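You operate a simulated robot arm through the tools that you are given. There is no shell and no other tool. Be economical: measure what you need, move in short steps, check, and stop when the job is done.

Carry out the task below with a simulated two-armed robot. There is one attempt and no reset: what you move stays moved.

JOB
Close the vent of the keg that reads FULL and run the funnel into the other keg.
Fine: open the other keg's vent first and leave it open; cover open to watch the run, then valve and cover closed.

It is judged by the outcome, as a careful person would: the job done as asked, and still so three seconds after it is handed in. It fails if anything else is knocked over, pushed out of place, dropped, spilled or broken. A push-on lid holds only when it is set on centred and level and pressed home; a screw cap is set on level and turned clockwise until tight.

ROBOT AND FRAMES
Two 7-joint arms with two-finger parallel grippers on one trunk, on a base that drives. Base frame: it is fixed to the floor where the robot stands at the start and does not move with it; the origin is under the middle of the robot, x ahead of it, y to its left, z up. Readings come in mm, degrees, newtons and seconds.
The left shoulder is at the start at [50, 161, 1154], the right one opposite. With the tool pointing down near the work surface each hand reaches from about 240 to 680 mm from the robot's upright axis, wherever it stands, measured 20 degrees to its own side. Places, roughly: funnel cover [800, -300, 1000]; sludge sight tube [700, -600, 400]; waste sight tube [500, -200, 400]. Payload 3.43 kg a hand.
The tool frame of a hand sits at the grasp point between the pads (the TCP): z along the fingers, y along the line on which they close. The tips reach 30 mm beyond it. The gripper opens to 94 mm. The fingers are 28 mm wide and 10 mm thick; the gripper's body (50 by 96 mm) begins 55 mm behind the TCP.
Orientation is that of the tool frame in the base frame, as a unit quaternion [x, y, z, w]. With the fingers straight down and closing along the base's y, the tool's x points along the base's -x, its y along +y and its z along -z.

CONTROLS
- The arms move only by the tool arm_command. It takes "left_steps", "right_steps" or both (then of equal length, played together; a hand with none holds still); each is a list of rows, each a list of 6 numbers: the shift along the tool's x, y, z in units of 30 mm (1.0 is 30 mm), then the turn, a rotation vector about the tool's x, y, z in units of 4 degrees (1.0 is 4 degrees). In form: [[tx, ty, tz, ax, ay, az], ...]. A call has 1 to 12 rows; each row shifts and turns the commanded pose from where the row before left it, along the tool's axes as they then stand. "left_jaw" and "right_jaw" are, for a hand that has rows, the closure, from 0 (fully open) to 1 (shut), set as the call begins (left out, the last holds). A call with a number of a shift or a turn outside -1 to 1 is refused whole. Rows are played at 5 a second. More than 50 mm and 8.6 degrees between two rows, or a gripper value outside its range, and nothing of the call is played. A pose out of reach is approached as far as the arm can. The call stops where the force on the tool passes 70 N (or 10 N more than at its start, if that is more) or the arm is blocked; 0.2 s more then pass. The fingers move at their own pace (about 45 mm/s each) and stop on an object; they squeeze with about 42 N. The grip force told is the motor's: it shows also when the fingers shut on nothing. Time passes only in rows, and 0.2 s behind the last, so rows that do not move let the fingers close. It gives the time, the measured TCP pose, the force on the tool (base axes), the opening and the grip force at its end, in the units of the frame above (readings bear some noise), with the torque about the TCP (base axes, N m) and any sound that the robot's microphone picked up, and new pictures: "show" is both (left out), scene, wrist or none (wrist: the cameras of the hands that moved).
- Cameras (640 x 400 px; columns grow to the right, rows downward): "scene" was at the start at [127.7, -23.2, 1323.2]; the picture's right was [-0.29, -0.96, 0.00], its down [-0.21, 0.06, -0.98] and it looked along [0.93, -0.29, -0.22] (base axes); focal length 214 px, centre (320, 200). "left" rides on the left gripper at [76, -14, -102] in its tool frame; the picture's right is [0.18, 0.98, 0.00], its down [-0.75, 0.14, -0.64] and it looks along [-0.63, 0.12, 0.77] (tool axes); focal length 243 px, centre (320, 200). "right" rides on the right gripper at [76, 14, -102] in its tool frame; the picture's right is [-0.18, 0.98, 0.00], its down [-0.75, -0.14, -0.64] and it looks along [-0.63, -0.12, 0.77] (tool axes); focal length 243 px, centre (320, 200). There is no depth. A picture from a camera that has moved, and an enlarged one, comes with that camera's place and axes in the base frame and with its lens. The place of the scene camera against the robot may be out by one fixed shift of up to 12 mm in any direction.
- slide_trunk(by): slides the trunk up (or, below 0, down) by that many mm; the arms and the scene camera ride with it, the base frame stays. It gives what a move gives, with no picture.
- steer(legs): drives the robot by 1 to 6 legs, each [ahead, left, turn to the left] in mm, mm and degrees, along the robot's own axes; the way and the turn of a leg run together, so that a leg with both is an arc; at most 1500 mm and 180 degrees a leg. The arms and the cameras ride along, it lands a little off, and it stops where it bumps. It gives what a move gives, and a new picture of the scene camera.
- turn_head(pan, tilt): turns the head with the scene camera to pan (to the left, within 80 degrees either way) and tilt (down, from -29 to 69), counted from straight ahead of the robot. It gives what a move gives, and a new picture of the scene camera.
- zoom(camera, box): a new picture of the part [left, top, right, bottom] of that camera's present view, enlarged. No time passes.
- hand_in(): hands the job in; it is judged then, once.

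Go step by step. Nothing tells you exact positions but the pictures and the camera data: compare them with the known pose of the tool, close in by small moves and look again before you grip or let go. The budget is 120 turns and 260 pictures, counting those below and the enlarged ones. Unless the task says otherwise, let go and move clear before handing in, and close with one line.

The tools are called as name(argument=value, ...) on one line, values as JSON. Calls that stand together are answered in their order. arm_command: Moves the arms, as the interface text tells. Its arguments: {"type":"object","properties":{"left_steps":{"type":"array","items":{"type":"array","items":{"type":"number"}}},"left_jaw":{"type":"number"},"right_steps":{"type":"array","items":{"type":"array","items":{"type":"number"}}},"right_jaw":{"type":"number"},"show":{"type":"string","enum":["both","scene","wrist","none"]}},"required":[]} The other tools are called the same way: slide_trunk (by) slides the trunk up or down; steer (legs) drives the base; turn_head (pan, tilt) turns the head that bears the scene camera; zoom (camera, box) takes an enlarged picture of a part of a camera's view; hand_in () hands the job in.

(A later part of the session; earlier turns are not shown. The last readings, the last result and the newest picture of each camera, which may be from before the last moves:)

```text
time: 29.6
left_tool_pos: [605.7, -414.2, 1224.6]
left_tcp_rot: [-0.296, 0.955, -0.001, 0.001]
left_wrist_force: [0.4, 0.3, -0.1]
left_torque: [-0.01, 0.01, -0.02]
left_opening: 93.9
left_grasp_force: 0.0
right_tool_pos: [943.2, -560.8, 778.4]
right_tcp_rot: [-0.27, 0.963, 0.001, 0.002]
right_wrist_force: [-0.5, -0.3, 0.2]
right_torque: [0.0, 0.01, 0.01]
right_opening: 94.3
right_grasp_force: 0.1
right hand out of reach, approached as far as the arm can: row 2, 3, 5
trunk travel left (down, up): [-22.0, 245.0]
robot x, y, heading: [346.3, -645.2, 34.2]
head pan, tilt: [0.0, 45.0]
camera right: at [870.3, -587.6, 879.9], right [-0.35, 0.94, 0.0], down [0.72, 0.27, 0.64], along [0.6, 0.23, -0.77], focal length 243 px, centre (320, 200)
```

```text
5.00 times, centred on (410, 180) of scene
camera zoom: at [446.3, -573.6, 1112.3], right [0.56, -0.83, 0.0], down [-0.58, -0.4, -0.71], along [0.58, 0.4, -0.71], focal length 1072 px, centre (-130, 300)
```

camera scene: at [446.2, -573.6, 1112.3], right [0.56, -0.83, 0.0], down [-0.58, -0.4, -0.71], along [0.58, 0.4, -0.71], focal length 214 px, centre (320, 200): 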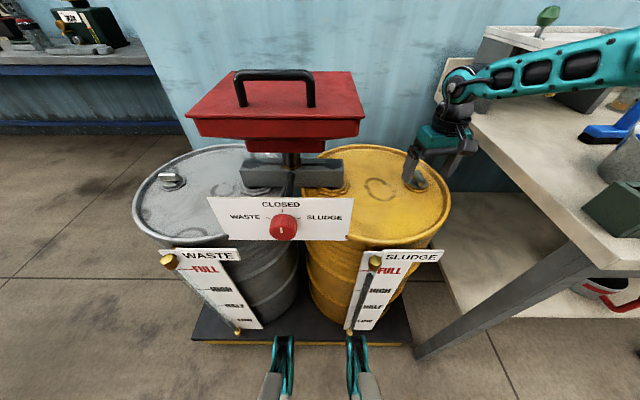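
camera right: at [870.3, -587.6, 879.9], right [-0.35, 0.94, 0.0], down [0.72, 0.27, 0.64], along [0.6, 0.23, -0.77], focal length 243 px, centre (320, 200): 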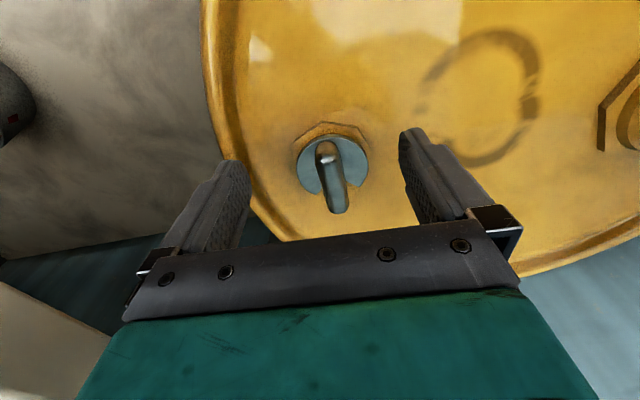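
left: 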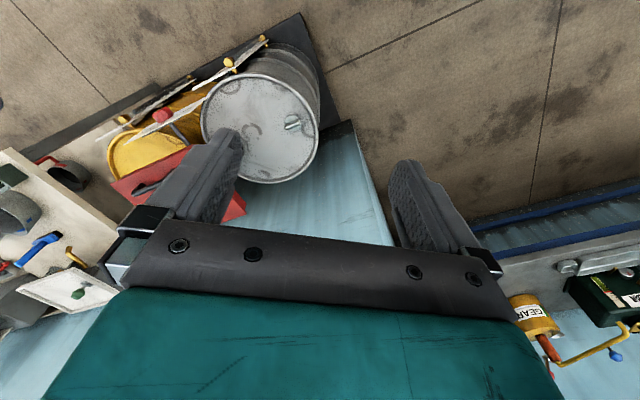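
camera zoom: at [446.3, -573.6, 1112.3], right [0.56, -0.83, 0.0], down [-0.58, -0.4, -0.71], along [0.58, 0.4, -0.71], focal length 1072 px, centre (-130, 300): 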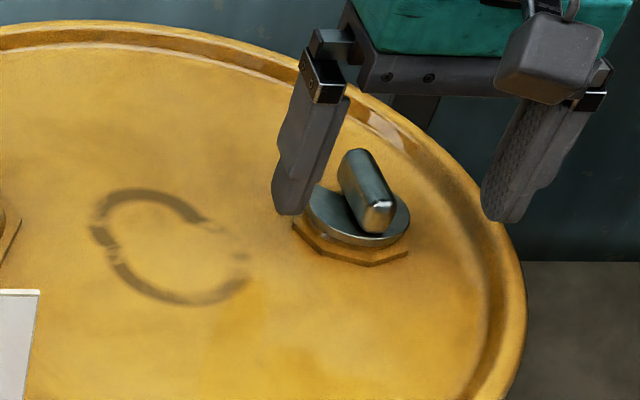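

turn_head(pan=-50, tilt=25)

```text
time: 30.8
left_tool_pos: [605.7, -414.3, 1224.5]
left_tcp_rot: [-0.295, 0.956, -0.001, 0.001]
left_wrist_force: [-0.2, -0.1, -0.4]
left_torque: [0.01, 0.01, -0.03]
left_opening: 94.0
left_grasp_force: 0.1
right_tool_pos: [943.3, -559.3, 776.9]
right_tcp_rot: [-0.27, 0.963, 0.001, 0.001]
right_wrist_force: [-0.7, 0.0, 0.6]
right_torque: [0.0, 0.0, 0.01]
right_opening: 94.0
right_grasp_force: 0.0
trunk travel left (down, up): [-22.0, 245.0]
robot x, y, heading: [353.2, -644.5, 34.4]
head pan, tilt: [-50.0, 25.0]
camera scene: at [467.8, -644.3, 1142.9], right [-0.27, -0.96, 0.0], down [-0.41, 0.11, -0.91], along [0.87, -0.24, -0.42], focal length 214 px, centre (320, 200)
```

scene: 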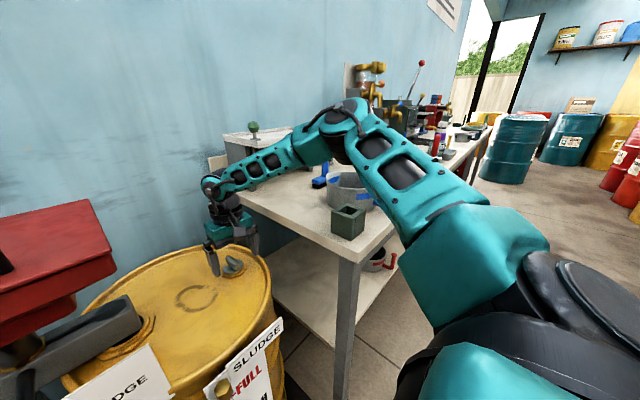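

The elbow is swung outward over the bench and the wrist looks limiting. I'll test whether pitching the fingers forward a little frees it.

arm_command(right_steps=[[0, 0, 0, 0, -1, 0], [0, 0, 0, 0, -1, 0], [0, 0, 0, 0, -1, 0], [-0.1, 0.1, 0, 0, -1, 0], [-0.1, 0.1, 0, 0, -1, 0]], show="both")

```text
time: 32.0
left_tool_pos: [604.9, -414.2, 1225.2]
left_tcp_rot: [-0.295, 0.955, 0.0, 0.001]
left_wrist_force: [0.4, 0.3, -0.6]
left_torque: [0.01, 0.01, -0.02]
left_opening: 93.9
left_grasp_force: 0.0
right_tool_pos: [944.9, -550.1, 779.1]
right_tcp_rot: [-0.265, 0.948, 0.047, 0.168]
right_wrist_force: [0.0, 0.3, 0.2]
right_torque: [0.02, -0.01, -0.01]
right_opening: 94.0
right_grasp_force: 0.0
trunk travel left (down, up): [-22.0, 245.0]
robot x, y, heading: [349.8, -647.4, 34.0]
head pan, tilt: [-50.0, 25.0]
camera scene: at [467.8, -644.3, 1142.9], right [-0.27, -0.96, 0.0], down [-0.41, 0.11, -0.91], along [0.87, -0.24, -0.42], focal length 214 px, centre (320, 200)
camera right: at [845.8, -594.6, 848.7], right [-0.36, 0.93, 0.06], down [0.49, 0.13, 0.86], along [0.79, 0.34, -0.5], focal length 243 px, centre (320, 200)
```

scene: 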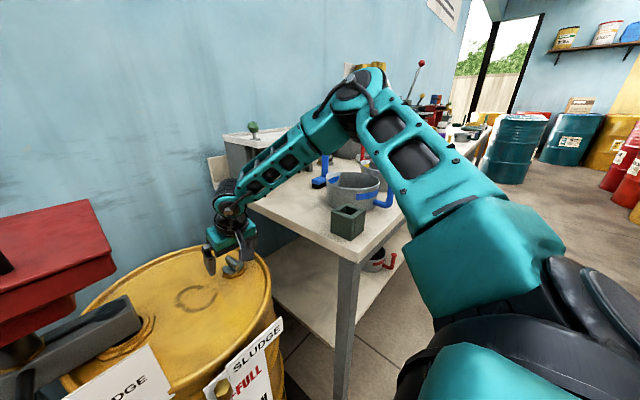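
right: 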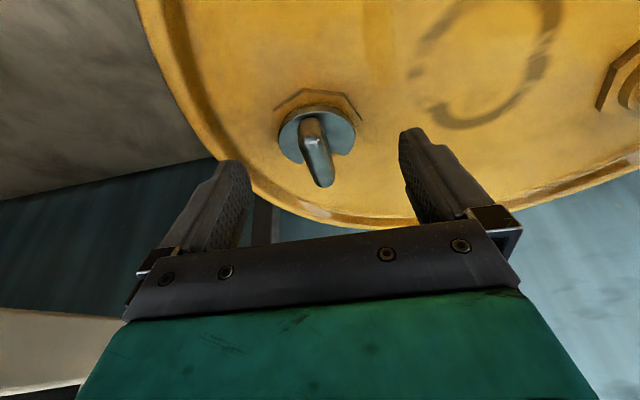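

Pitching works. The wing is between the tips now; I close on it gently where it stands.

arm_command(right_steps=[[0.1, 0, 0.1, 0, 0, 0], [0, 0, 0, 0, 0, 0], [0, 0, 0, 0, 0, 0], [0, 0, 0, 0, 0, 0], [0, 0, 0, 0, 0, 0], [0, 0, 0, 0, 0, 0]], right_jaw=1, show="both")

zoom(camera="scene", box=[190, 210, 290, 300])

```text
time: 33.4
left_tool_pos: [605.9, -414.2, 1225.0]
left_tcp_rot: [-0.295, 0.955, 0.0, 0.001]
left_wrist_force: [-0.2, 1.2, 0.2]
left_torque: [0.04, 0.02, -0.02]
left_opening: 94.2
left_grasp_force: 0.1
right_tool_pos: [944.0, -553.7, 775.9]
right_tcp_rot: [-0.266, 0.948, 0.047, 0.168]
right_wrist_force: [2.3, -6.7, 0.9]
right_torque: [-0.26, 0.03, -0.1]
right_opening: 15.9
right_grasp_force: 41.8
trunk travel left (down, up): [-22.0, 245.0]
robot x, y, heading: [344.4, -642.2, 34.2]
head pan, tilt: [-50.0, 25.0]
camera scene: at [467.9, -644.9, 1142.9], right [-0.27, -0.96, 0.0], down [-0.41, 0.11, -0.91], along [0.87, -0.24, -0.42], focal length 214 px, centre (320, 200)
camera right: at [844.9, -596.4, 845.0], right [-0.36, 0.93, 0.06], down [0.49, 0.13, 0.86], along [0.79, 0.34, -0.5], focal length 243 px, centre (320, 200)
```

scene: 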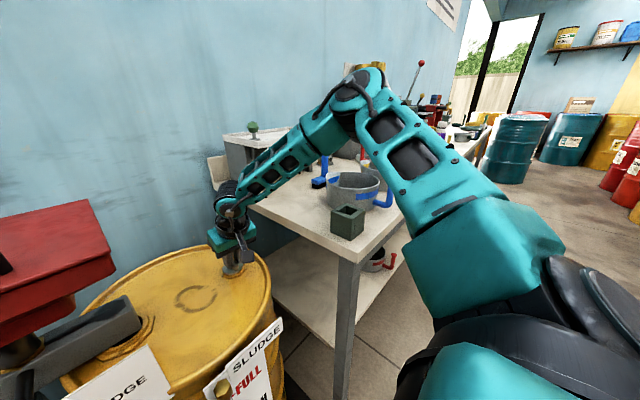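
right: 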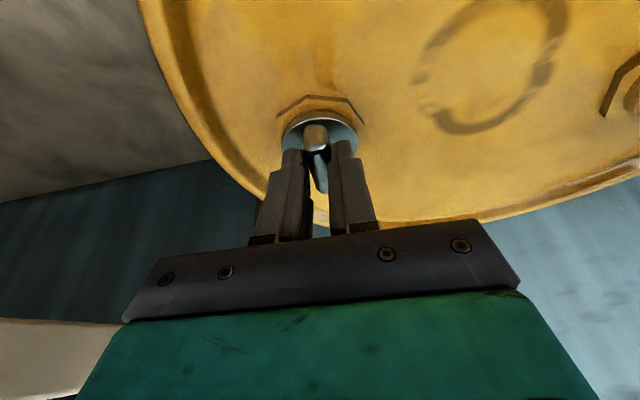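

```text
4.44 times, centred on (240, 255) of scene
camera zoom: at [467.9, -644.9, 1142.9], right [-0.27, -0.96, 0.0], down [-0.41, 0.11, -0.91], along [0.87, -0.24, -0.42], focal length 953 px, centre (676, -44)
```

zoom: 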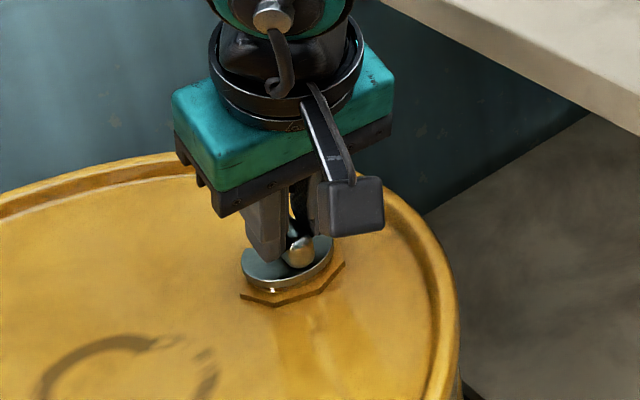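

The wing is held. I turn clockwise about the vertical in small steps, watching the torque.

arm_command(right_steps=[[0, 0, 0, 0.342, 0, 0.94], [0, 0, 0, 0.342, 0, 0.94], [0, 0, 0, 0.342, 0, 0.94], [0, 0, 0, 0.342, 0, 0.94], [0, 0, 0, 0.342, 0, 0.94]], right_jaw=1, show="wrist")

```text
time: 34.6
left_tool_pos: [605.8, -412.6, 1224.8]
left_tcp_rot: [-0.295, 0.955, 0.0, 0.001]
left_wrist_force: [-0.1, 0.7, 0.2]
left_torque: [-0.01, -0.02, 0.01]
left_opening: 94.0
left_grasp_force: 0.1
right_tool_pos: [942.1, -549.0, 776.0]
right_tcp_rot: [-0.098, 0.98, 0.02, 0.173]
right_wrist_force: [-1.3, 20.1, -11.6]
right_torque: [0.44, -0.98, 0.29]
right_opening: 15.6
right_grasp_force: 44.7
trunk travel left (down, up): [-22.0, 245.0]
robot x, y, heading: [348.2, -647.4, 34.6]
head pan, tilt: [-50.0, 25.0]
camera right: at [834.4, -556.5, 845.2], right [-0.03, 1.0, 0.07], down [0.51, -0.04, 0.86], along [0.86, 0.06, -0.5], focal length 243 px, centre (320, 200)
```

right: 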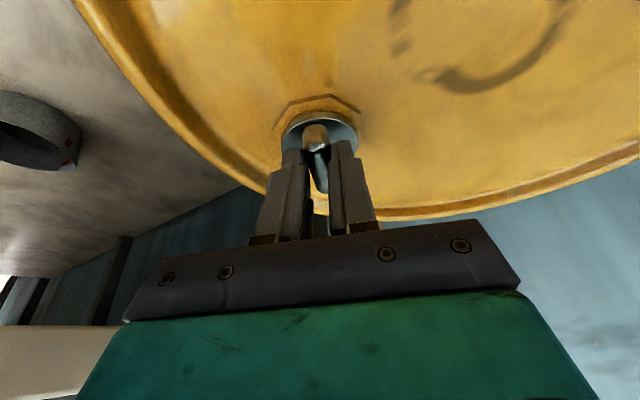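

arm_command(right_steps=[[0, 0.06, 0, 0.342, 0, 0.94], [0, 0.04, 0, 0.342, 0, 0.94], [0, 0.03, 0, 0.342, 0, 0.94], [0, 0.03, 0, 0.342, 0, 0.94], [0, 0.03, 0, 0.342, 0, 0.94]], show="wrist")

```text
time: 35.8
left_tool_pos: [606.1, -412.5, 1223.9]
left_tcp_rot: [-0.295, 0.955, -0.002, -0.001]
left_wrist_force: [0.2, -0.4, -0.8]
left_torque: [0.0, 0.01, -0.03]
left_opening: 93.9
left_grasp_force: 0.2
right_tool_pos: [941.7, -544.1, 775.6]
right_tcp_rot: [0.073, 0.982, -0.008, 0.172]
right_wrist_force: [-5.4, 34.1, -16.0]
right_torque: [0.08, -0.74, 0.53]
right_opening: 15.6
right_grasp_force: 44.9
trunk travel left (down, up): [-22.0, 245.0]
robot x, y, heading: [348.5, -646.6, 34.4]
head pan, tilt: [-50.0, 25.0]
camera right: at [838.1, -514.7, 845.6], right [0.31, 0.95, 0.07], down [0.46, -0.22, 0.86], along [0.83, -0.24, -0.51], focal length 243 px, centre (320, 200)
```

right: 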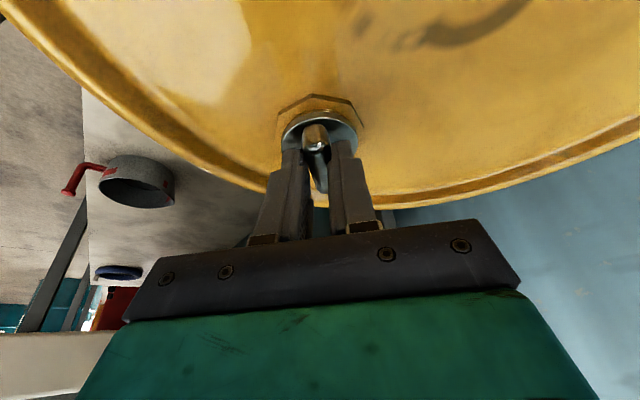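

arm_command(right_steps=[[0.01, 0.15, 0.03, 0, 0, 0], [0, 0.06, 0, 0.342, 0, 0.94], [0, 0.05, 0, 0.342, 0, 0.94], [0, 0.05, 0, 0.342, 0, 0.94]], show="none")

```text
time: 36.6
left_tool_pos: [609.5, -413.2, 1223.4]
left_tcp_rot: [-0.296, 0.955, 0.0, -0.002]
left_wrist_force: [0.5, -0.1, -0.1]
left_torque: [0.02, 0.0, 0.0]
left_opening: 93.7
left_grasp_force: 0.1
right_tool_pos: [941.6, -542.6, 778.0]
right_tcp_rot: [0.127, 0.977, -0.006, 0.171]
right_wrist_force: [17.9, 18.8, -24.1]
right_torque: [-0.11, -0.62, 0.36]
right_opening: 15.8
right_grasp_force: 45.1
right hand out of reach, approached as far as the arm can: row 1, 2, 3, 4
trunk travel left (down, up): [-22.0, 245.0]
robot x, y, heading: [348.4, -645.0, 34.5]
head pan, tilt: [-50.0, 25.0]
stopped in row 4 (right hand): the force on the tool passed its limit at 74 N (the readings are from after the stop); the commanded pose is now the measured one
```

The arm hits its joint limit at this yaw after ~58° of turn. I let go, back up and look at the wing.

arm_command(right_steps=[[0, 0, 0, 0, 0, 0], [0, 0, 0, 0, 0, 0], [0, 0, 0, 0, 0, 0], [0, 0, 0, 0, 0, 0]], right_jaw=0, show="none")

arm_command(right_steps=[[-0.2, 0, -0.8, 0, 0, 0], [-0.2, 0, -0.8, 0, 0, 0], [0, 0, -0.5, 0, 0, 0]], show="both")

zoom(camera="scene", box=[190, 210, 290, 300])

```text
time: 37.6
left_tool_pos: [606.2, -414.4, 1225.5]
left_tcp_rot: [-0.296, 0.955, -0.001, 0.0]
left_wrist_force: [-0.6, -0.4, -0.1]
left_torque: [-0.01, 0.01, 0.0]
left_opening: 94.0
left_grasp_force: 0.0
right_tool_pos: [939.2, -545.1, 781.0]
right_tcp_rot: [0.129, 0.976, -0.006, 0.173]
right_wrist_force: [-0.1, 0.3, -1.5]
right_torque: [-0.01, -0.01, 0.03]
right_opening: 94.0
right_grasp_force: 0.0
trunk travel left (down, up): [-22.0, 245.0]
robot x, y, heading: [347.5, -644.6, 34.3]
head pan, tilt: [-50.0, 25.0]
```

```text
time: 38.4
left_tool_pos: [605.5, -413.2, 1225.7]
left_tcp_rot: [-0.296, 0.955, 0.0, 0.001]
left_wrist_force: [0.5, -0.2, -1.0]
left_torque: [-0.04, 0.01, -0.01]
left_opening: 93.8
left_grasp_force: 0.0
right_tool_pos: [931.0, -545.0, 844.6]
right_tcp_rot: [0.13, 0.977, -0.007, 0.172]
right_wrist_force: [0.7, -0.3, -0.6]
right_torque: [-0.02, -0.02, -0.01]
right_opening: 94.0
right_grasp_force: 0.0
trunk travel left (down, up): [-22.0, 245.0]
robot x, y, heading: [348.7, -644.7, 34.5]
head pan, tilt: [-50.0, 25.0]
camera scene: at [467.8, -644.2, 1142.9], right [-0.27, -0.96, 0.0], down [-0.41, 0.11, -0.91], along [0.87, -0.24, -0.42], focal length 214 px, centre (320, 200)
camera right: at [830.6, -506.0, 915.5], right [0.42, 0.9, 0.09], down [0.43, -0.29, 0.85], along [0.8, -0.32, -0.51], focal length 243 px, centre (320, 200)
```

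scene: 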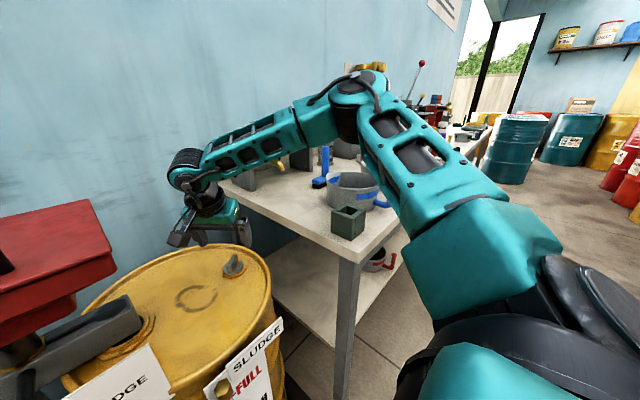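
right: 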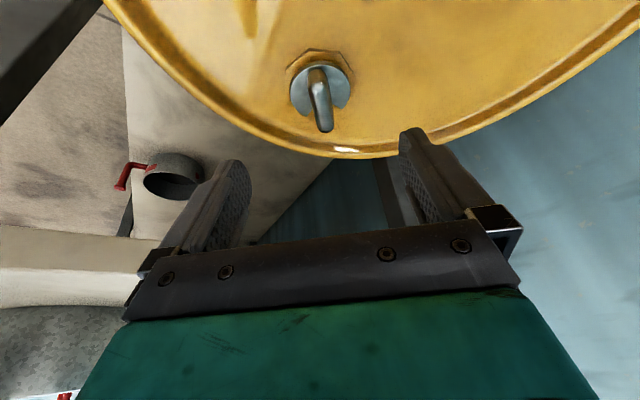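

```text
4.44 times, centred on (240, 255) of scene
camera zoom: at [467.8, -644.2, 1142.9], right [-0.27, -0.96, 0.0], down [-0.41, 0.11, -0.91], along [0.87, -0.24, -0.42], focal length 953 px, centre (676, -44)
```

zoom: 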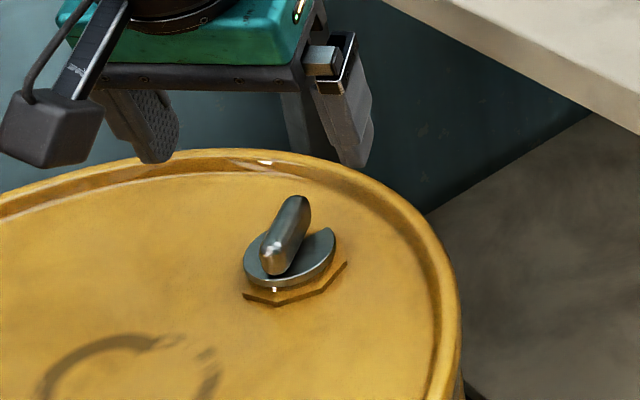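

Turning works: the wing has gone ~50° clockwise. I'll finish by pushing its near end to the left with closed fingers. First I position beside it.

arm_command(right_steps=[[0.2, -0.3, -0.075, -0.342, 0, -0.94], [0.2, -0.3, -0.075, -0.342, 0, -0.94], [0.2, -0.3, -0.075, -0.342, 0, -0.94], [0.2, -0.3, -0.075, -0.342, 0, -0.94], [0.17, 0, 0.5, 0, 0, 0]], right_jaw=1, show="both")

zoom(camera="scene", box=[190, 210, 290, 300])

```text
time: 39.6
left_tool_pos: [604.6, -414.4, 1224.5]
left_tcp_rot: [-0.296, 0.955, -0.001, 0.001]
left_wrist_force: [-1.2, -0.2, -0.1]
left_torque: [0.01, -0.02, 0.0]
left_opening: 94.0
left_grasp_force: 0.0
right_tool_pos: [898.0, -576.1, 827.0]
right_tcp_rot: [-0.008, 0.984, 0.018, 0.176]
right_wrist_force: [-0.6, 0.8, 0.3]
right_torque: [0.0, 0.0, -0.01]
right_opening: 0.3
right_grasp_force: 10.5
trunk travel left (down, up): [-22.0, 245.0]
robot x, y, heading: [347.0, -644.7, 34.5]
head pan, tilt: [-50.0, 25.0]
camera scene: at [467.9, -644.3, 1142.9], right [-0.27, -0.96, 0.0], down [-0.41, 0.11, -0.91], along [0.87, -0.24, -0.42], focal length 214 px, centre (320, 200)
camera right: at [791.8, -566.2, 897.6], right [0.15, 0.98, 0.1], down [0.49, -0.16, 0.86], along [0.86, -0.08, -0.5], focal length 243 px, centre (320, 200)
```

scene: 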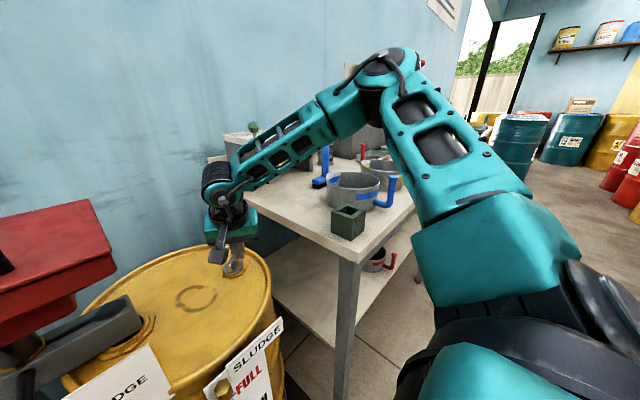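
right: 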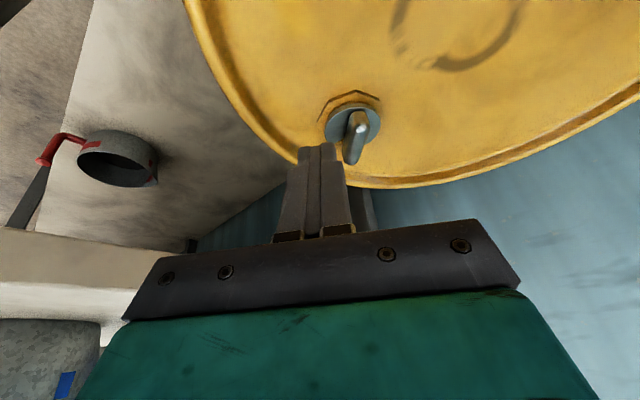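

```text
4.44 times, centred on (240, 255) of scene
camera zoom: at [467.9, -644.3, 1142.9], right [-0.27, -0.96, 0.0], down [-0.41, 0.11, -0.91], along [0.87, -0.24, -0.42], focal length 953 px, centre (676, -44)
```

zoom: 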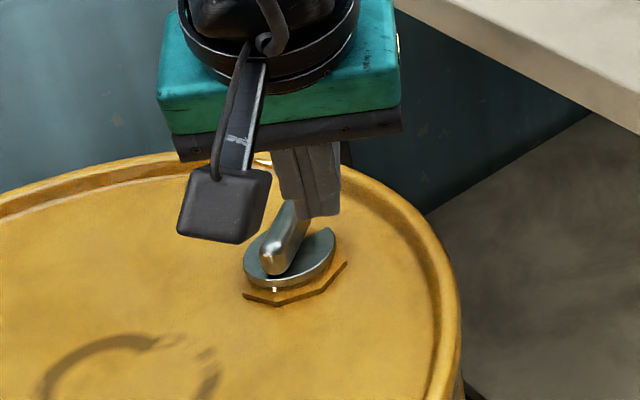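

arm_command(right_steps=[[0.0, 0.05, 0.55, 0, 0, 0], [0.17, 0.05, 0.55, 0, 0, 0], [0.17, 0, 0.51, 0, 0, 0]], show="both")

zoom(camera="scene", box=[190, 210, 290, 300])

```text
time: 40.4
left_tool_pos: [605.8, -415.0, 1225.3]
left_tcp_rot: [-0.296, 0.955, -0.001, 0.001]
left_wrist_force: [-0.8, 1.1, -0.2]
left_torque: [0.01, -0.01, -0.01]
left_opening: 94.0
left_grasp_force: 0.1
right_tool_pos: [907.5, -570.8, 779.8]
right_tcp_rot: [-0.006, 0.984, 0.017, 0.176]
right_wrist_force: [-0.1, -0.4, -0.3]
right_torque: [0.0, -0.02, 0.04]
right_opening: 0.0
right_grasp_force: 33.1
trunk travel left (down, up): [-22.0, 245.0]
robot x, y, heading: [344.1, -643.6, 34.3]
head pan, tilt: [-50.0, 25.0]
camera scene: at [467.9, -644.2, 1142.9], right [-0.27, -0.96, 0.0], down [-0.41, 0.11, -0.91], along [0.87, -0.24, -0.42], focal length 214 px, centre (320, 200)
camera right: at [800.7, -560.6, 847.8], right [0.15, 0.98, 0.1], down [0.49, -0.16, 0.86], along [0.86, -0.09, -0.5], focal length 243 px, centre (320, 200)
```

scene: 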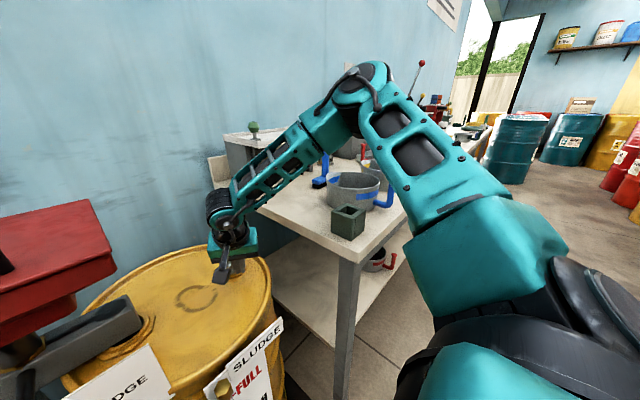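
right: 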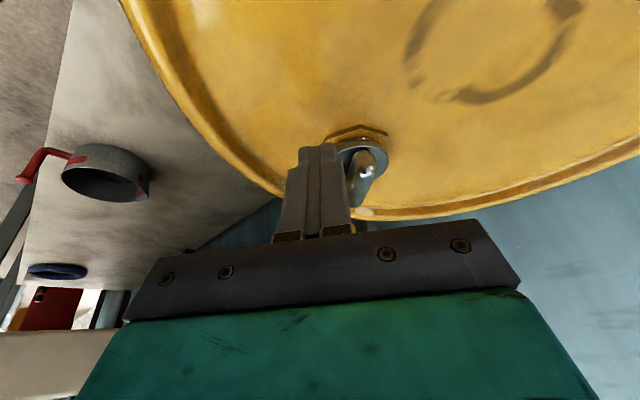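

```text
4.44 times, centred on (240, 255) of scene
camera zoom: at [467.9, -644.2, 1142.9], right [-0.27, -0.96, 0.0], down [-0.41, 0.11, -0.91], along [0.87, -0.24, -0.42], focal length 953 px, centre (676, -44)
```

zoom: 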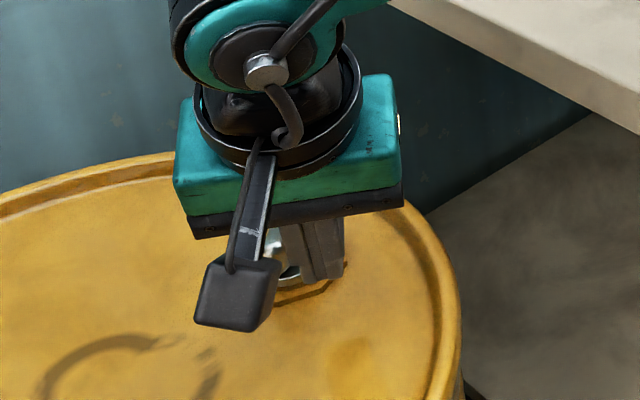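

arm_command(right_steps=[[0, 0.15, 0, 0, 0, 0], [0, 0.15, 0, 0, 0, 0], [0, 0.15, 0, 0, 0, 0], [0, 0.15, 0, 0, 0, 0]], show="wrist")

```text
time: 41.4
left_tool_pos: [605.6, -414.5, 1225.1]
left_tcp_rot: [-0.297, 0.955, -0.001, 0.0]
left_wrist_force: [-0.4, 0.7, -1.0]
left_torque: [0.01, -0.01, -0.01]
left_opening: 94.1
left_grasp_force: 0.1
right_tool_pos: [906.1, -552.4, 780.2]
right_tcp_rot: [-0.007, 0.984, 0.018, 0.176]
right_wrist_force: [-0.1, -0.4, 0.5]
right_torque: [0.05, -0.01, 0.02]
right_opening: 0.2
right_grasp_force: 33.6
trunk travel left (down, up): [-22.0, 245.0]
robot x, y, heading: [346.6, -647.3, 34.5]
head pan, tilt: [-50.0, 25.0]
camera right: at [799.1, -542.8, 849.4], right [0.15, 0.98, 0.1], down [0.49, -0.16, 0.86], along [0.86, -0.08, -0.5], focal length 243 px, centre (320, 200)
```

right: 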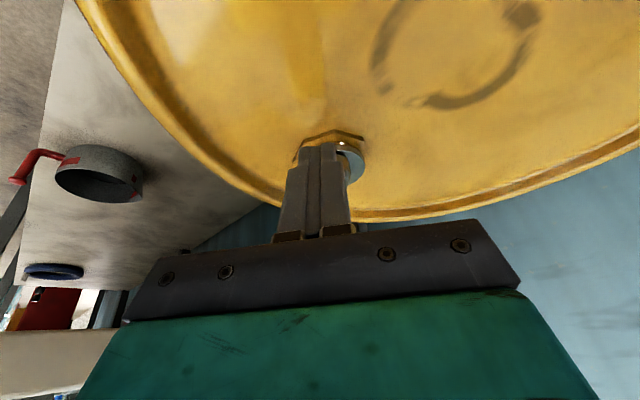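

The finger is passing in front of the wing without touching. I go back, 14 mm further ahead, and push again.

arm_command(right_steps=[[0, -0.4, 0, 0, 0, 0], [0, -0.4, 0, 0, 0, 0], [-0.44, 0, 0.16, 0, 0, 0], [0, 0.15, 0, 0, 0, 0], [0, 0.15, 0, 0, 0, 0], [0, 0.15, 0, 0, 0, 0]], show="wrist")

```text
time: 42.8
left_tool_pos: [605.1, -414.1, 1225.3]
left_tcp_rot: [-0.296, 0.955, 0.0, 0.001]
left_wrist_force: [0.4, 0.3, 0.0]
left_torque: [0.02, 0.02, 0.02]
left_opening: 94.1
left_grasp_force: 0.0
right_tool_pos: [920.9, -563.0, 780.4]
right_tcp_rot: [-0.007, 0.984, 0.017, 0.176]
right_wrist_force: [-0.8, 0.2, 0.7]
right_torque: [0.02, 0.02, 0.02]
right_opening: 0.0
right_grasp_force: 32.7
trunk travel left (down, up): [-22.0, 245.0]
robot x, y, heading: [348.5, -648.0, 34.4]
head pan, tilt: [-50.0, 25.0]
camera right: at [813.4, -553.3, 848.8], right [0.15, 0.98, 0.1], down [0.49, -0.16, 0.86], along [0.86, -0.09, -0.5], focal length 243 px, centre (320, 200)
```

right: 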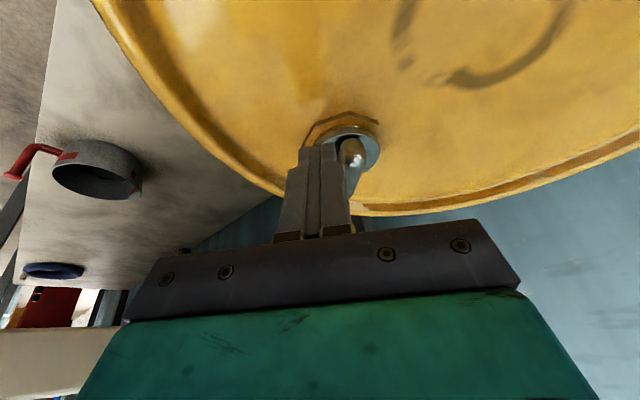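

arm_command(right_steps=[[0, 0.12, 0, 0, 0, 0], [0, 0.12, 0, 0, 0, 0], [0, 0.12, 0, 0, 0, 0]], show="wrist")

zoom(camera="right", box=[260, 90, 420, 240])

```text
time: 43.6
left_tool_pos: [605.8, -413.9, 1225.8]
left_tcp_rot: [-0.296, 0.955, -0.001, 0.001]
left_wrist_force: [0.5, -0.5, 0.3]
left_torque: [-0.03, 0.03, 0.01]
left_opening: 94.1
left_grasp_force: 0.0
right_tool_pos: [919.7, -552.5, 780.6]
right_tcp_rot: [-0.007, 0.984, 0.017, 0.176]
right_wrist_force: [-3.3, -2.1, -0.5]
right_torque: [-0.13, 0.08, -0.04]
right_opening: 0.1
right_grasp_force: 32.4
trunk travel left (down, up): [-22.0, 245.0]
robot x, y, heading: [349.4, -643.8, 34.3]
head pan, tilt: [-50.0, 25.0]
camera right: at [813.0, -542.8, 849.4], right [0.15, 0.98, 0.1], down [0.49, -0.16, 0.86], along [0.86, -0.08, -0.5], focal length 243 px, centre (320, 200)
```

right: 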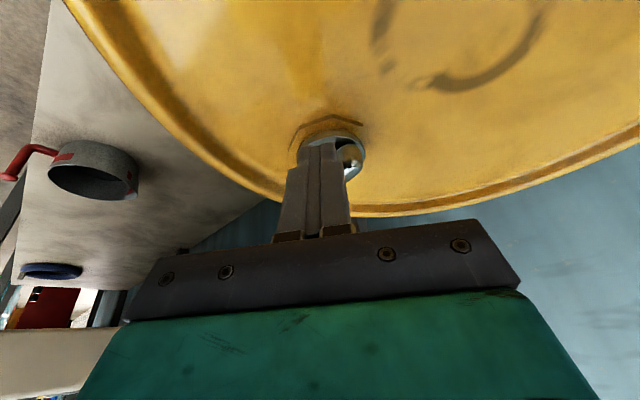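

```text
2.67 times, centred on (340, 165) of right
camera zoom: at [813.0, -542.8, 849.4], right [0.15, 0.98, 0.1], down [0.49, -0.16, 0.86], along [0.86, -0.08, -0.5], focal length 647 px, centre (267, 293)
```

zoom: 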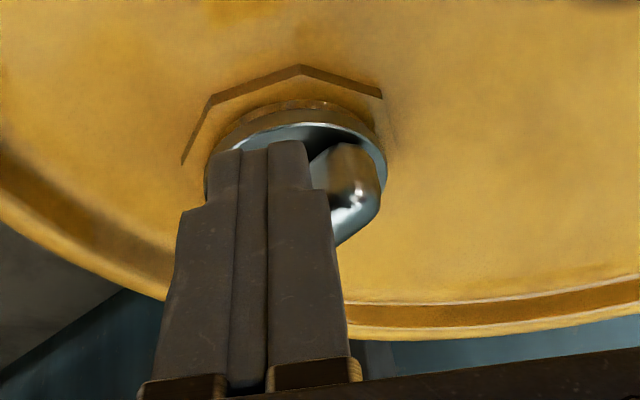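

Contact made and the wing is turning. I keep pushing.

arm_command(right_steps=[[0, 0.1, 0, 0, 0, 0], [0, 0.1, 0, 0, 0, 0], [0, 0.1, 0, 0, 0, 0], [0, 0.1, 0, 0, 0, 0]], show="wrist")

zoom(camera="right", box=[260, 90, 420, 240])

```text
time: 44.6
left_tool_pos: [604.9, -418.6, 1226.0]
left_tcp_rot: [-0.295, 0.956, 0.001, 0.001]
left_wrist_force: [-0.6, 0.1, -0.1]
left_torque: [0.01, 0.0, 0.01]
left_opening: 93.8
left_grasp_force: 0.0
right_tool_pos: [920.0, -547.3, 780.5]
right_tcp_rot: [-0.003, 0.985, 0.011, 0.175]
right_wrist_force: [-8.0, -34.6, 6.1]
right_torque: [-0.71, 0.06, -0.69]
right_opening: 0.0
right_grasp_force: 33.2
trunk travel left (down, up): [-22.0, 245.0]
robot x, y, heading: [347.0, -643.4, 34.4]
head pan, tilt: [-50.0, 25.0]
camera right: at [812.8, -535.7, 849.7], right [0.16, 0.98, 0.08], down [0.49, -0.15, 0.86], along [0.86, -0.1, -0.5], focal length 243 px, centre (320, 200)
```

right: 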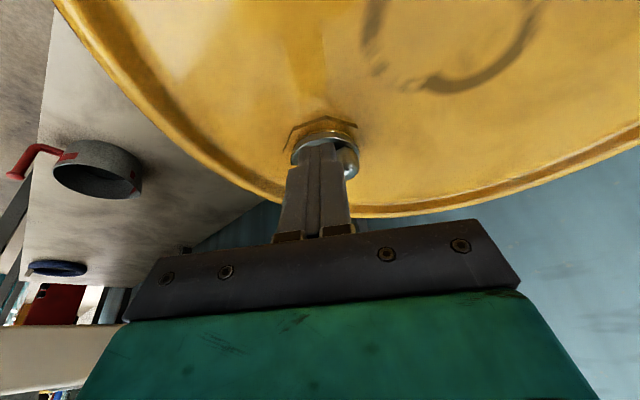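

```text
2.67 times, centred on (340, 165) of right
camera zoom: at [812.8, -535.7, 849.7], right [0.16, 0.98, 0.08], down [0.49, -0.15, 0.86], along [0.86, -0.1, -0.5], focal length 647 px, centre (267, 293)
```

zoom: 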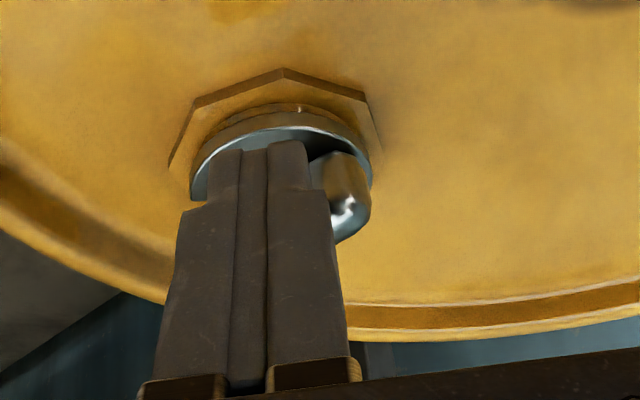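

Resistance rose to 35 N; I back off and check the wing's angle.

arm_command(right_steps=[[0, -0.5, 0, 0, 0, 0], [0, -0.5, -0.5, 0, 0, 0], [0.3, -0.3, -1, 0, 0, 0], [0.3, 0, -1, 0, 0, 0]], show="both")

zoom(camera="right", box=[280, 60, 420, 160])

zoom(camera="scene", box=[190, 220, 290, 300])

```text
time: 45.6
left_tool_pos: [605.6, -413.7, 1224.5]
left_tcp_rot: [-0.296, 0.955, 0.0, 0.002]
left_wrist_force: [0.0, -0.1, 0.6]
left_torque: [-0.02, -0.04, -0.02]
left_opening: 94.0
left_grasp_force: 0.1
right_tool_pos: [877.6, -581.2, 845.6]
right_tcp_rot: [-0.007, 0.984, 0.019, 0.175]
right_wrist_force: [-0.3, -0.3, 0.0]
right_torque: [-0.01, 0.02, 0.0]
right_opening: 0.0
right_grasp_force: 32.7
trunk travel left (down, up): [-22.0, 245.0]
robot x, y, heading: [347.2, -645.3, 34.6]
head pan, tilt: [-50.0, 25.0]
camera scene: at [467.5, -643.9, 1142.9], right [-0.27, -0.96, 0.0], down [-0.41, 0.11, -0.91], along [0.87, -0.24, -0.42], focal length 214 px, centre (320, 200)
camera right: at [771.0, -572.0, 913.6], right [0.15, 0.98, 0.1], down [0.49, -0.16, 0.86], along [0.86, -0.08, -0.5], focal length 243 px, centre (320, 200)
```

scene: 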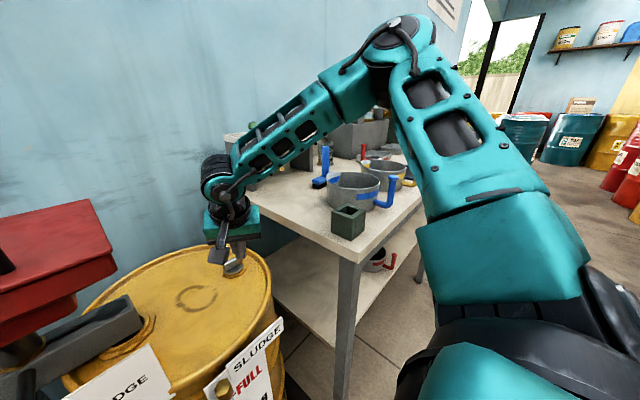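
right: 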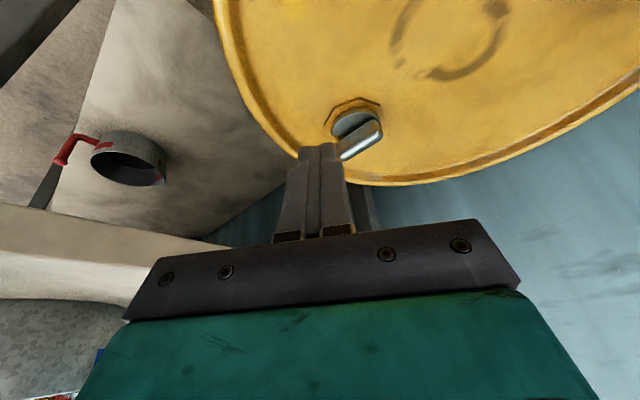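

```text
4.00 times, centred on (350, 110) of right
camera zoom: at [771.0, -572.0, 913.6], right [0.15, 0.98, 0.1], down [0.49, -0.16, 0.86], along [0.86, -0.08, -0.5], focal length 970 px, centre (200, 560)
```

zoom: 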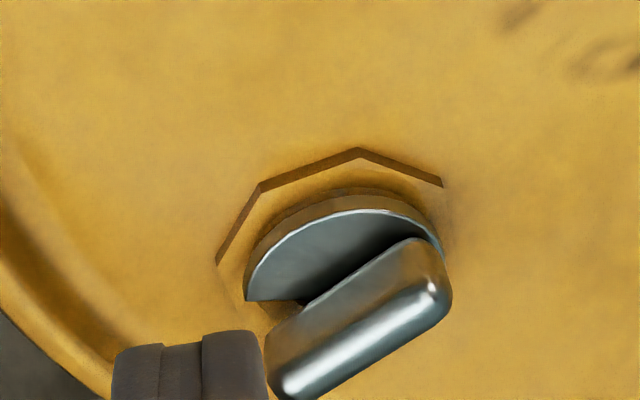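

```text
5.00 times, centred on (240, 260) of scene
camera zoom: at [467.5, -643.9, 1142.9], right [-0.27, -0.96, 0.0], down [-0.41, 0.11, -0.91], along [0.87, -0.24, -0.42], focal length 1072 px, centre (720, -100)
```

zoom: 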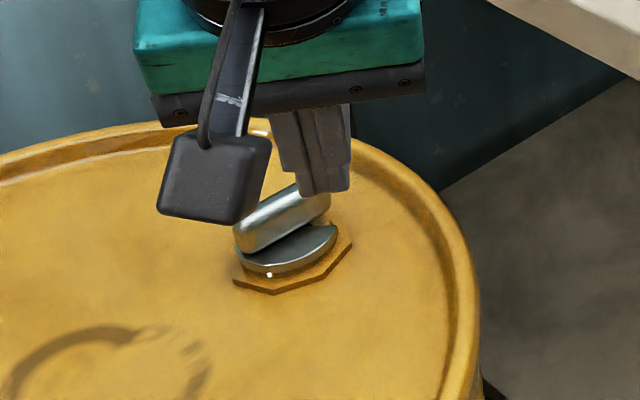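

The sludge wing is turned a quarter clockwise to its stop, its notch matching the closed waste vent's. I retract the right hand up and back, then move the base left for the waste vent.

arm_command(right_steps=[[-0.342, 0, -0.94, 0, 0, 0], [-0.342, 0, -0.94, 0, 0, 0], [-0.342, 0, -0.94, -0.342, 0, -0.94], [-0.342, 0, -0.94, -0.342, 0, -0.94], [-0.342, 0, -0.94, -0.342, 0, -0.94], [-0.342, 0, -0.94, -0.342, 0, -0.94], [-0.342, 0, -0.94, -0.342, 0, -0.94], [-0.342, 0, -0.94, -0.342, 0, -0.94], [0.8, 0, -0.8, -0.342, 0, -0.94], [0.8, 0, -0.8, -0.342, 0, -0.94], [0.8, 0, -0.3, 0, 0, 0], [0.8, 0, -0.3, 0, 0, 0]], show="none")

turn_head(pan=0, tilt=45)

zoom(camera="scene", box=[370, 140, 450, 220])

```text
time: 48.2
left_tool_pos: [604.8, -415.1, 1225.4]
left_tcp_rot: [-0.296, 0.955, 0.0, 0.001]
left_wrist_force: [0.8, 0.1, 0.1]
left_torque: [0.0, 0.0, -0.03]
left_opening: 94.1
left_grasp_force: 0.0
right_tool_pos: [780.0, -646.9, 1111.0]
right_tcp_rot: [-0.279, 0.943, 0.064, 0.173]
right_wrist_force: [-0.5, -0.4, 0.0]
right_torque: [-0.01, -0.02, -0.01]
right_opening: 0.0
right_grasp_force: 33.0
trunk travel left (down, up): [-22.0, 245.0]
robot x, y, heading: [349.6, -647.8, 34.2]
head pan, tilt: [-50.0, 25.0]
```

```text
time: 49.4
left_tool_pos: [604.9, -414.6, 1225.5]
left_tcp_rot: [-0.295, 0.955, 0.0, 0.0]
left_wrist_force: [0.2, -0.1, 0.8]
left_torque: [-0.01, 0.01, -0.02]
left_opening: 94.1
left_grasp_force: 0.1
right_tool_pos: [781.9, -646.4, 1110.8]
right_tcp_rot: [-0.28, 0.942, 0.064, 0.173]
right_wrist_force: [0.6, -0.7, 1.0]
right_torque: [-0.01, 0.02, 0.0]
right_opening: 0.0
right_grasp_force: 33.1
trunk travel left (down, up): [-22.0, 245.0]
robot x, y, heading: [346.4, -644.4, 34.6]
head pan, tilt: [0.0, 45.0]
camera scene: at [446.3, -573.6, 1112.4], right [0.56, -0.83, 0.0], down [-0.58, -0.4, -0.71], along [0.58, 0.4, -0.71], focal length 214 px, centre (320, 200)
```

scene: 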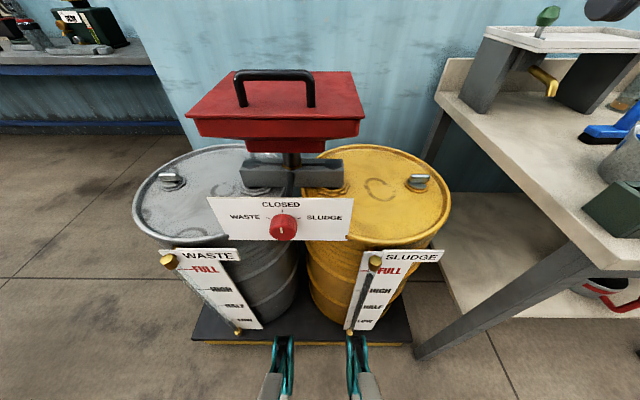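

```text
5.00 times, centred on (410, 180) of scene
camera zoom: at [446.3, -573.6, 1112.4], right [0.56, -0.83, 0.0], down [-0.58, -0.4, -0.71], along [0.58, 0.4, -0.71], focal length 1072 px, centre (-130, 300)
```

zoom: 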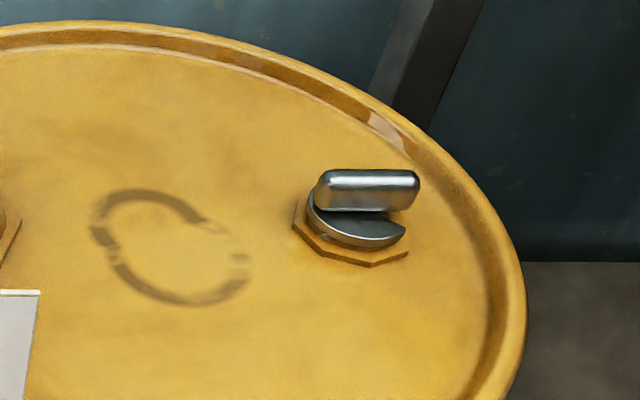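

Sludge vent now looks identical to the closed one. Now the base goes left 140 mm for the waste vent.

steer(legs=[[0, 140, 0]])

zoom(camera="scene", box=[200, 60, 420, 260])

```text
time: 51.3
left_tool_pos: [526.2, -297.4, 1225.5]
left_tcp_rot: [-0.295, 0.955, 0.0, 0.001]
left_wrist_force: [0.5, -0.4, -0.1]
left_torque: [0.03, 0.0, 0.0]
left_opening: 94.0
left_grasp_force: 0.1
right_tool_pos: [701.2, -529.4, 1111.2]
right_tcp_rot: [-0.278, 0.943, 0.064, 0.173]
right_wrist_force: [-0.6, -0.5, 0.2]
right_torque: [0.01, -0.04, 0.02]
right_opening: 0.1
right_grasp_force: 33.1
trunk travel left (down, up): [-22.0, 245.0]
robot x, y, heading: [264.9, -531.6, 34.3]
head pan, tilt: [0.0, 45.0]
camera scene: at [366.3, -456.8, 1112.3], right [0.56, -0.83, 0.0], down [-0.58, -0.4, -0.71], along [0.58, 0.4, -0.71], focal length 214 px, centre (320, 200)
```

scene: 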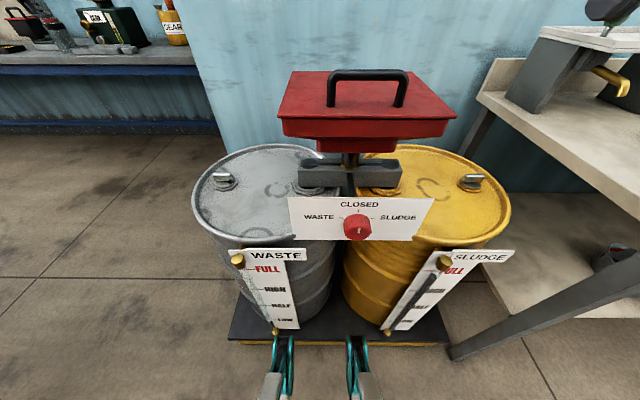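

```text
2.00 times, centred on (310, 160) of scene
camera zoom: at [366.3, -456.8, 1112.3], right [0.56, -0.83, 0.0], down [-0.58, -0.4, -0.71], along [0.58, 0.4, -0.71], focal length 429 px, centre (340, 280)
```

zoom: 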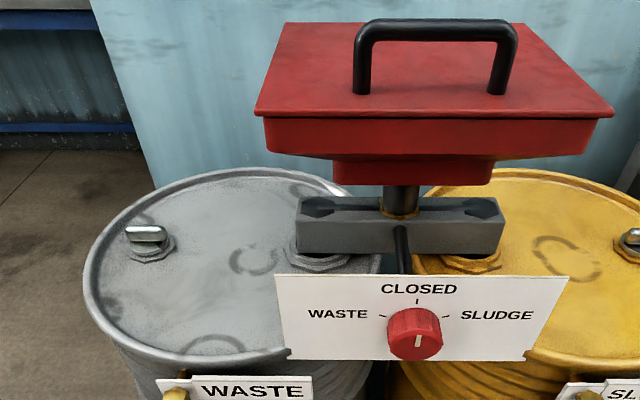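

Next the left hand goes over the waste vent with closed fingers, pitched forward as before.

arm_command(left_steps=[[-0.77, 0.89, 0, 0, 0, 0], [-0.77, 0.89, 0, 0, 0, 0], [-0.77, 0.89, 0, 0, 0, 0], [-0.77, 0.89, 0, 0, 0, 0], [-0.77, 0.89, 0, 0, 0, 0], [-0.77, 0.89, 0, 0, 0, 0], [-0.77, 0.89, 0, 0, 0, 0], [0, 0, 1, 0, -1, 0], [0, 0, 1, 0, -1, 0], [0, 0, 1, 0, -1, 0], [0.2, 0, 1, 0, -1, 0], [0.3, 0, 1, 0, -1, 0]], left_jaw=1, show="wrist")

```text
time: 53.9
left_tool_pos: [542.1, -61.7, 1035.8]
left_tcp_rot: [-0.292, 0.94, 0.051, 0.168]
left_wrist_force: [-0.2, -0.1, -0.3]
left_torque: [0.01, 0.0, -0.02]
left_opening: 0.1
left_grasp_force: 33.1
left hand out of reach, approached as far as the arm can: row 4, 5, 6, 7
right_tool_pos: [700.1, -529.5, 1111.0]
right_tcp_rot: [-0.279, 0.942, 0.064, 0.174]
right_wrist_force: [0.2, 0.8, -0.9]
right_torque: [0.01, 0.0, 0.05]
right_opening: 0.0
right_grasp_force: 32.6
trunk travel left (down, up): [-22.0, 245.0]
robot x, y, heading: [265.9, -528.4, 34.5]
head pan, tilt: [0.0, 45.0]
camera left: at [461.0, -133.9, 1105.4], right [-0.7, 0.71, -0.07], down [0.32, 0.39, 0.86], along [0.64, 0.58, -0.5], focal length 243 px, centre (320, 200)
```

left: 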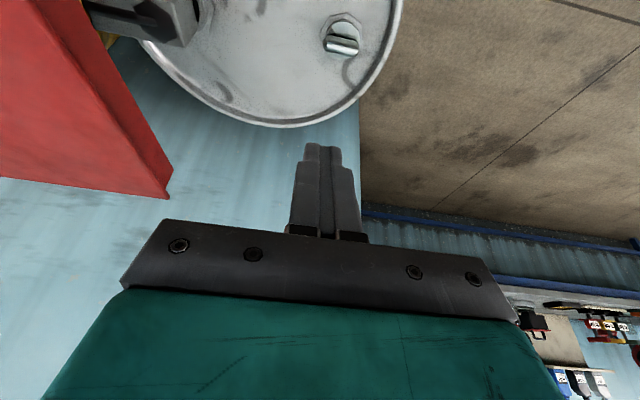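

arm_command(left_steps=[[0.342, 0, 0.94, 0, 0, 0], [0.342, 0, 0.94, 0, 0, 0], [0.342, 0, 0.94, 0, 0, 0], [0.342, 0, 0.94, 0, 0, 0], [0.342, 0, 0.94, 0, 0, 0], [0.342, 0, 0.94, 0, 0, 0], [0.2, 0, 0.6, 0, 0, 0]], show="both")

zoom(camera="left", box=[260, 60, 420, 200])

```text
time: 55.5
left_tool_pos: [542.9, -61.6, 836.3]
left_tcp_rot: [-0.291, 0.941, 0.051, 0.166]
left_wrist_force: [-0.3, 0.7, 0.2]
left_torque: [0.05, -0.02, 0.01]
left_opening: 0.1
left_grasp_force: 33.2
right_tool_pos: [701.6, -529.6, 1110.5]
right_tcp_rot: [-0.278, 0.943, 0.064, 0.172]
right_wrist_force: [0.2, 0.2, 1.2]
right_torque: [-0.02, 0.01, 0.0]
right_opening: 0.0
right_grasp_force: 32.9
trunk travel left (down, up): [-22.0, 245.0]
robot x, y, heading: [267.1, -530.3, 34.5]
head pan, tilt: [0.0, 45.0]
camera scene: at [366.4, -456.9, 1112.4], right [0.56, -0.83, 0.0], down [-0.58, -0.4, -0.71], along [0.58, 0.4, -0.71], focal length 214 px, centre (320, 200)
camera left: at [463.2, -132.4, 906.3], right [-0.7, 0.71, -0.06], down [0.32, 0.39, 0.86], along [0.64, 0.58, -0.5], focal length 243 px, centre (320, 200)
```

scene: 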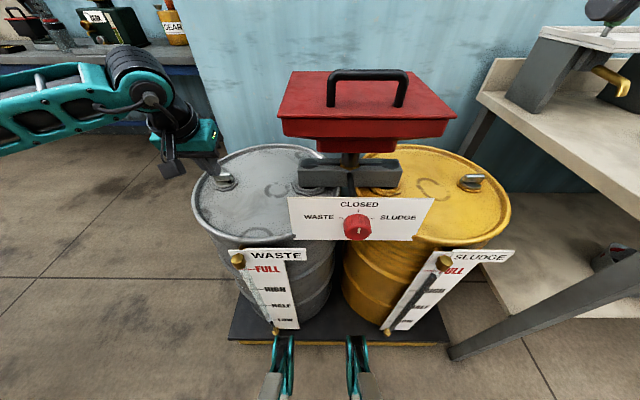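
left: 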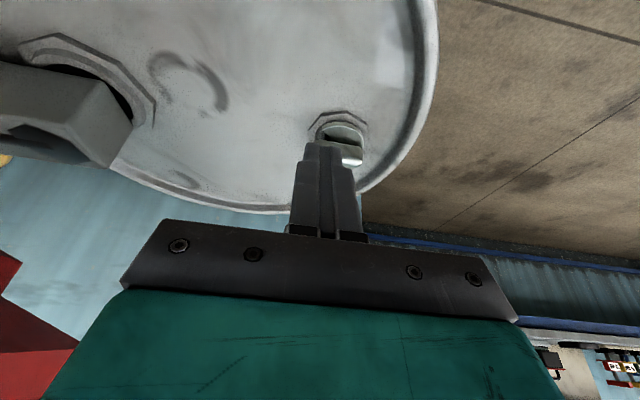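

```text
2.86 times, centred on (340, 130) of left
camera zoom: at [463.2, -132.4, 906.3], right [-0.7, 0.71, -0.06], down [0.32, 0.39, 0.86], along [0.64, 0.58, -0.5], focal length 693 px, centre (263, 400)
```

zoom: 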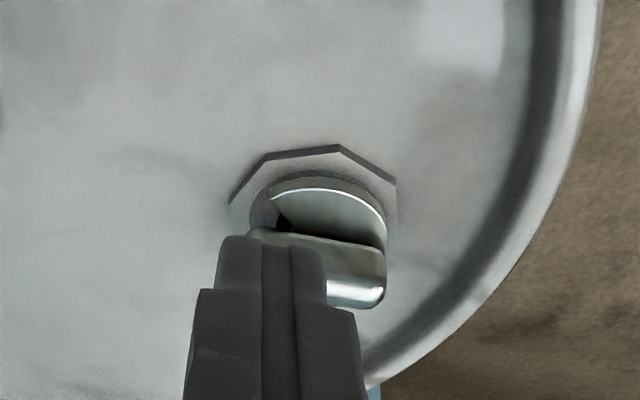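

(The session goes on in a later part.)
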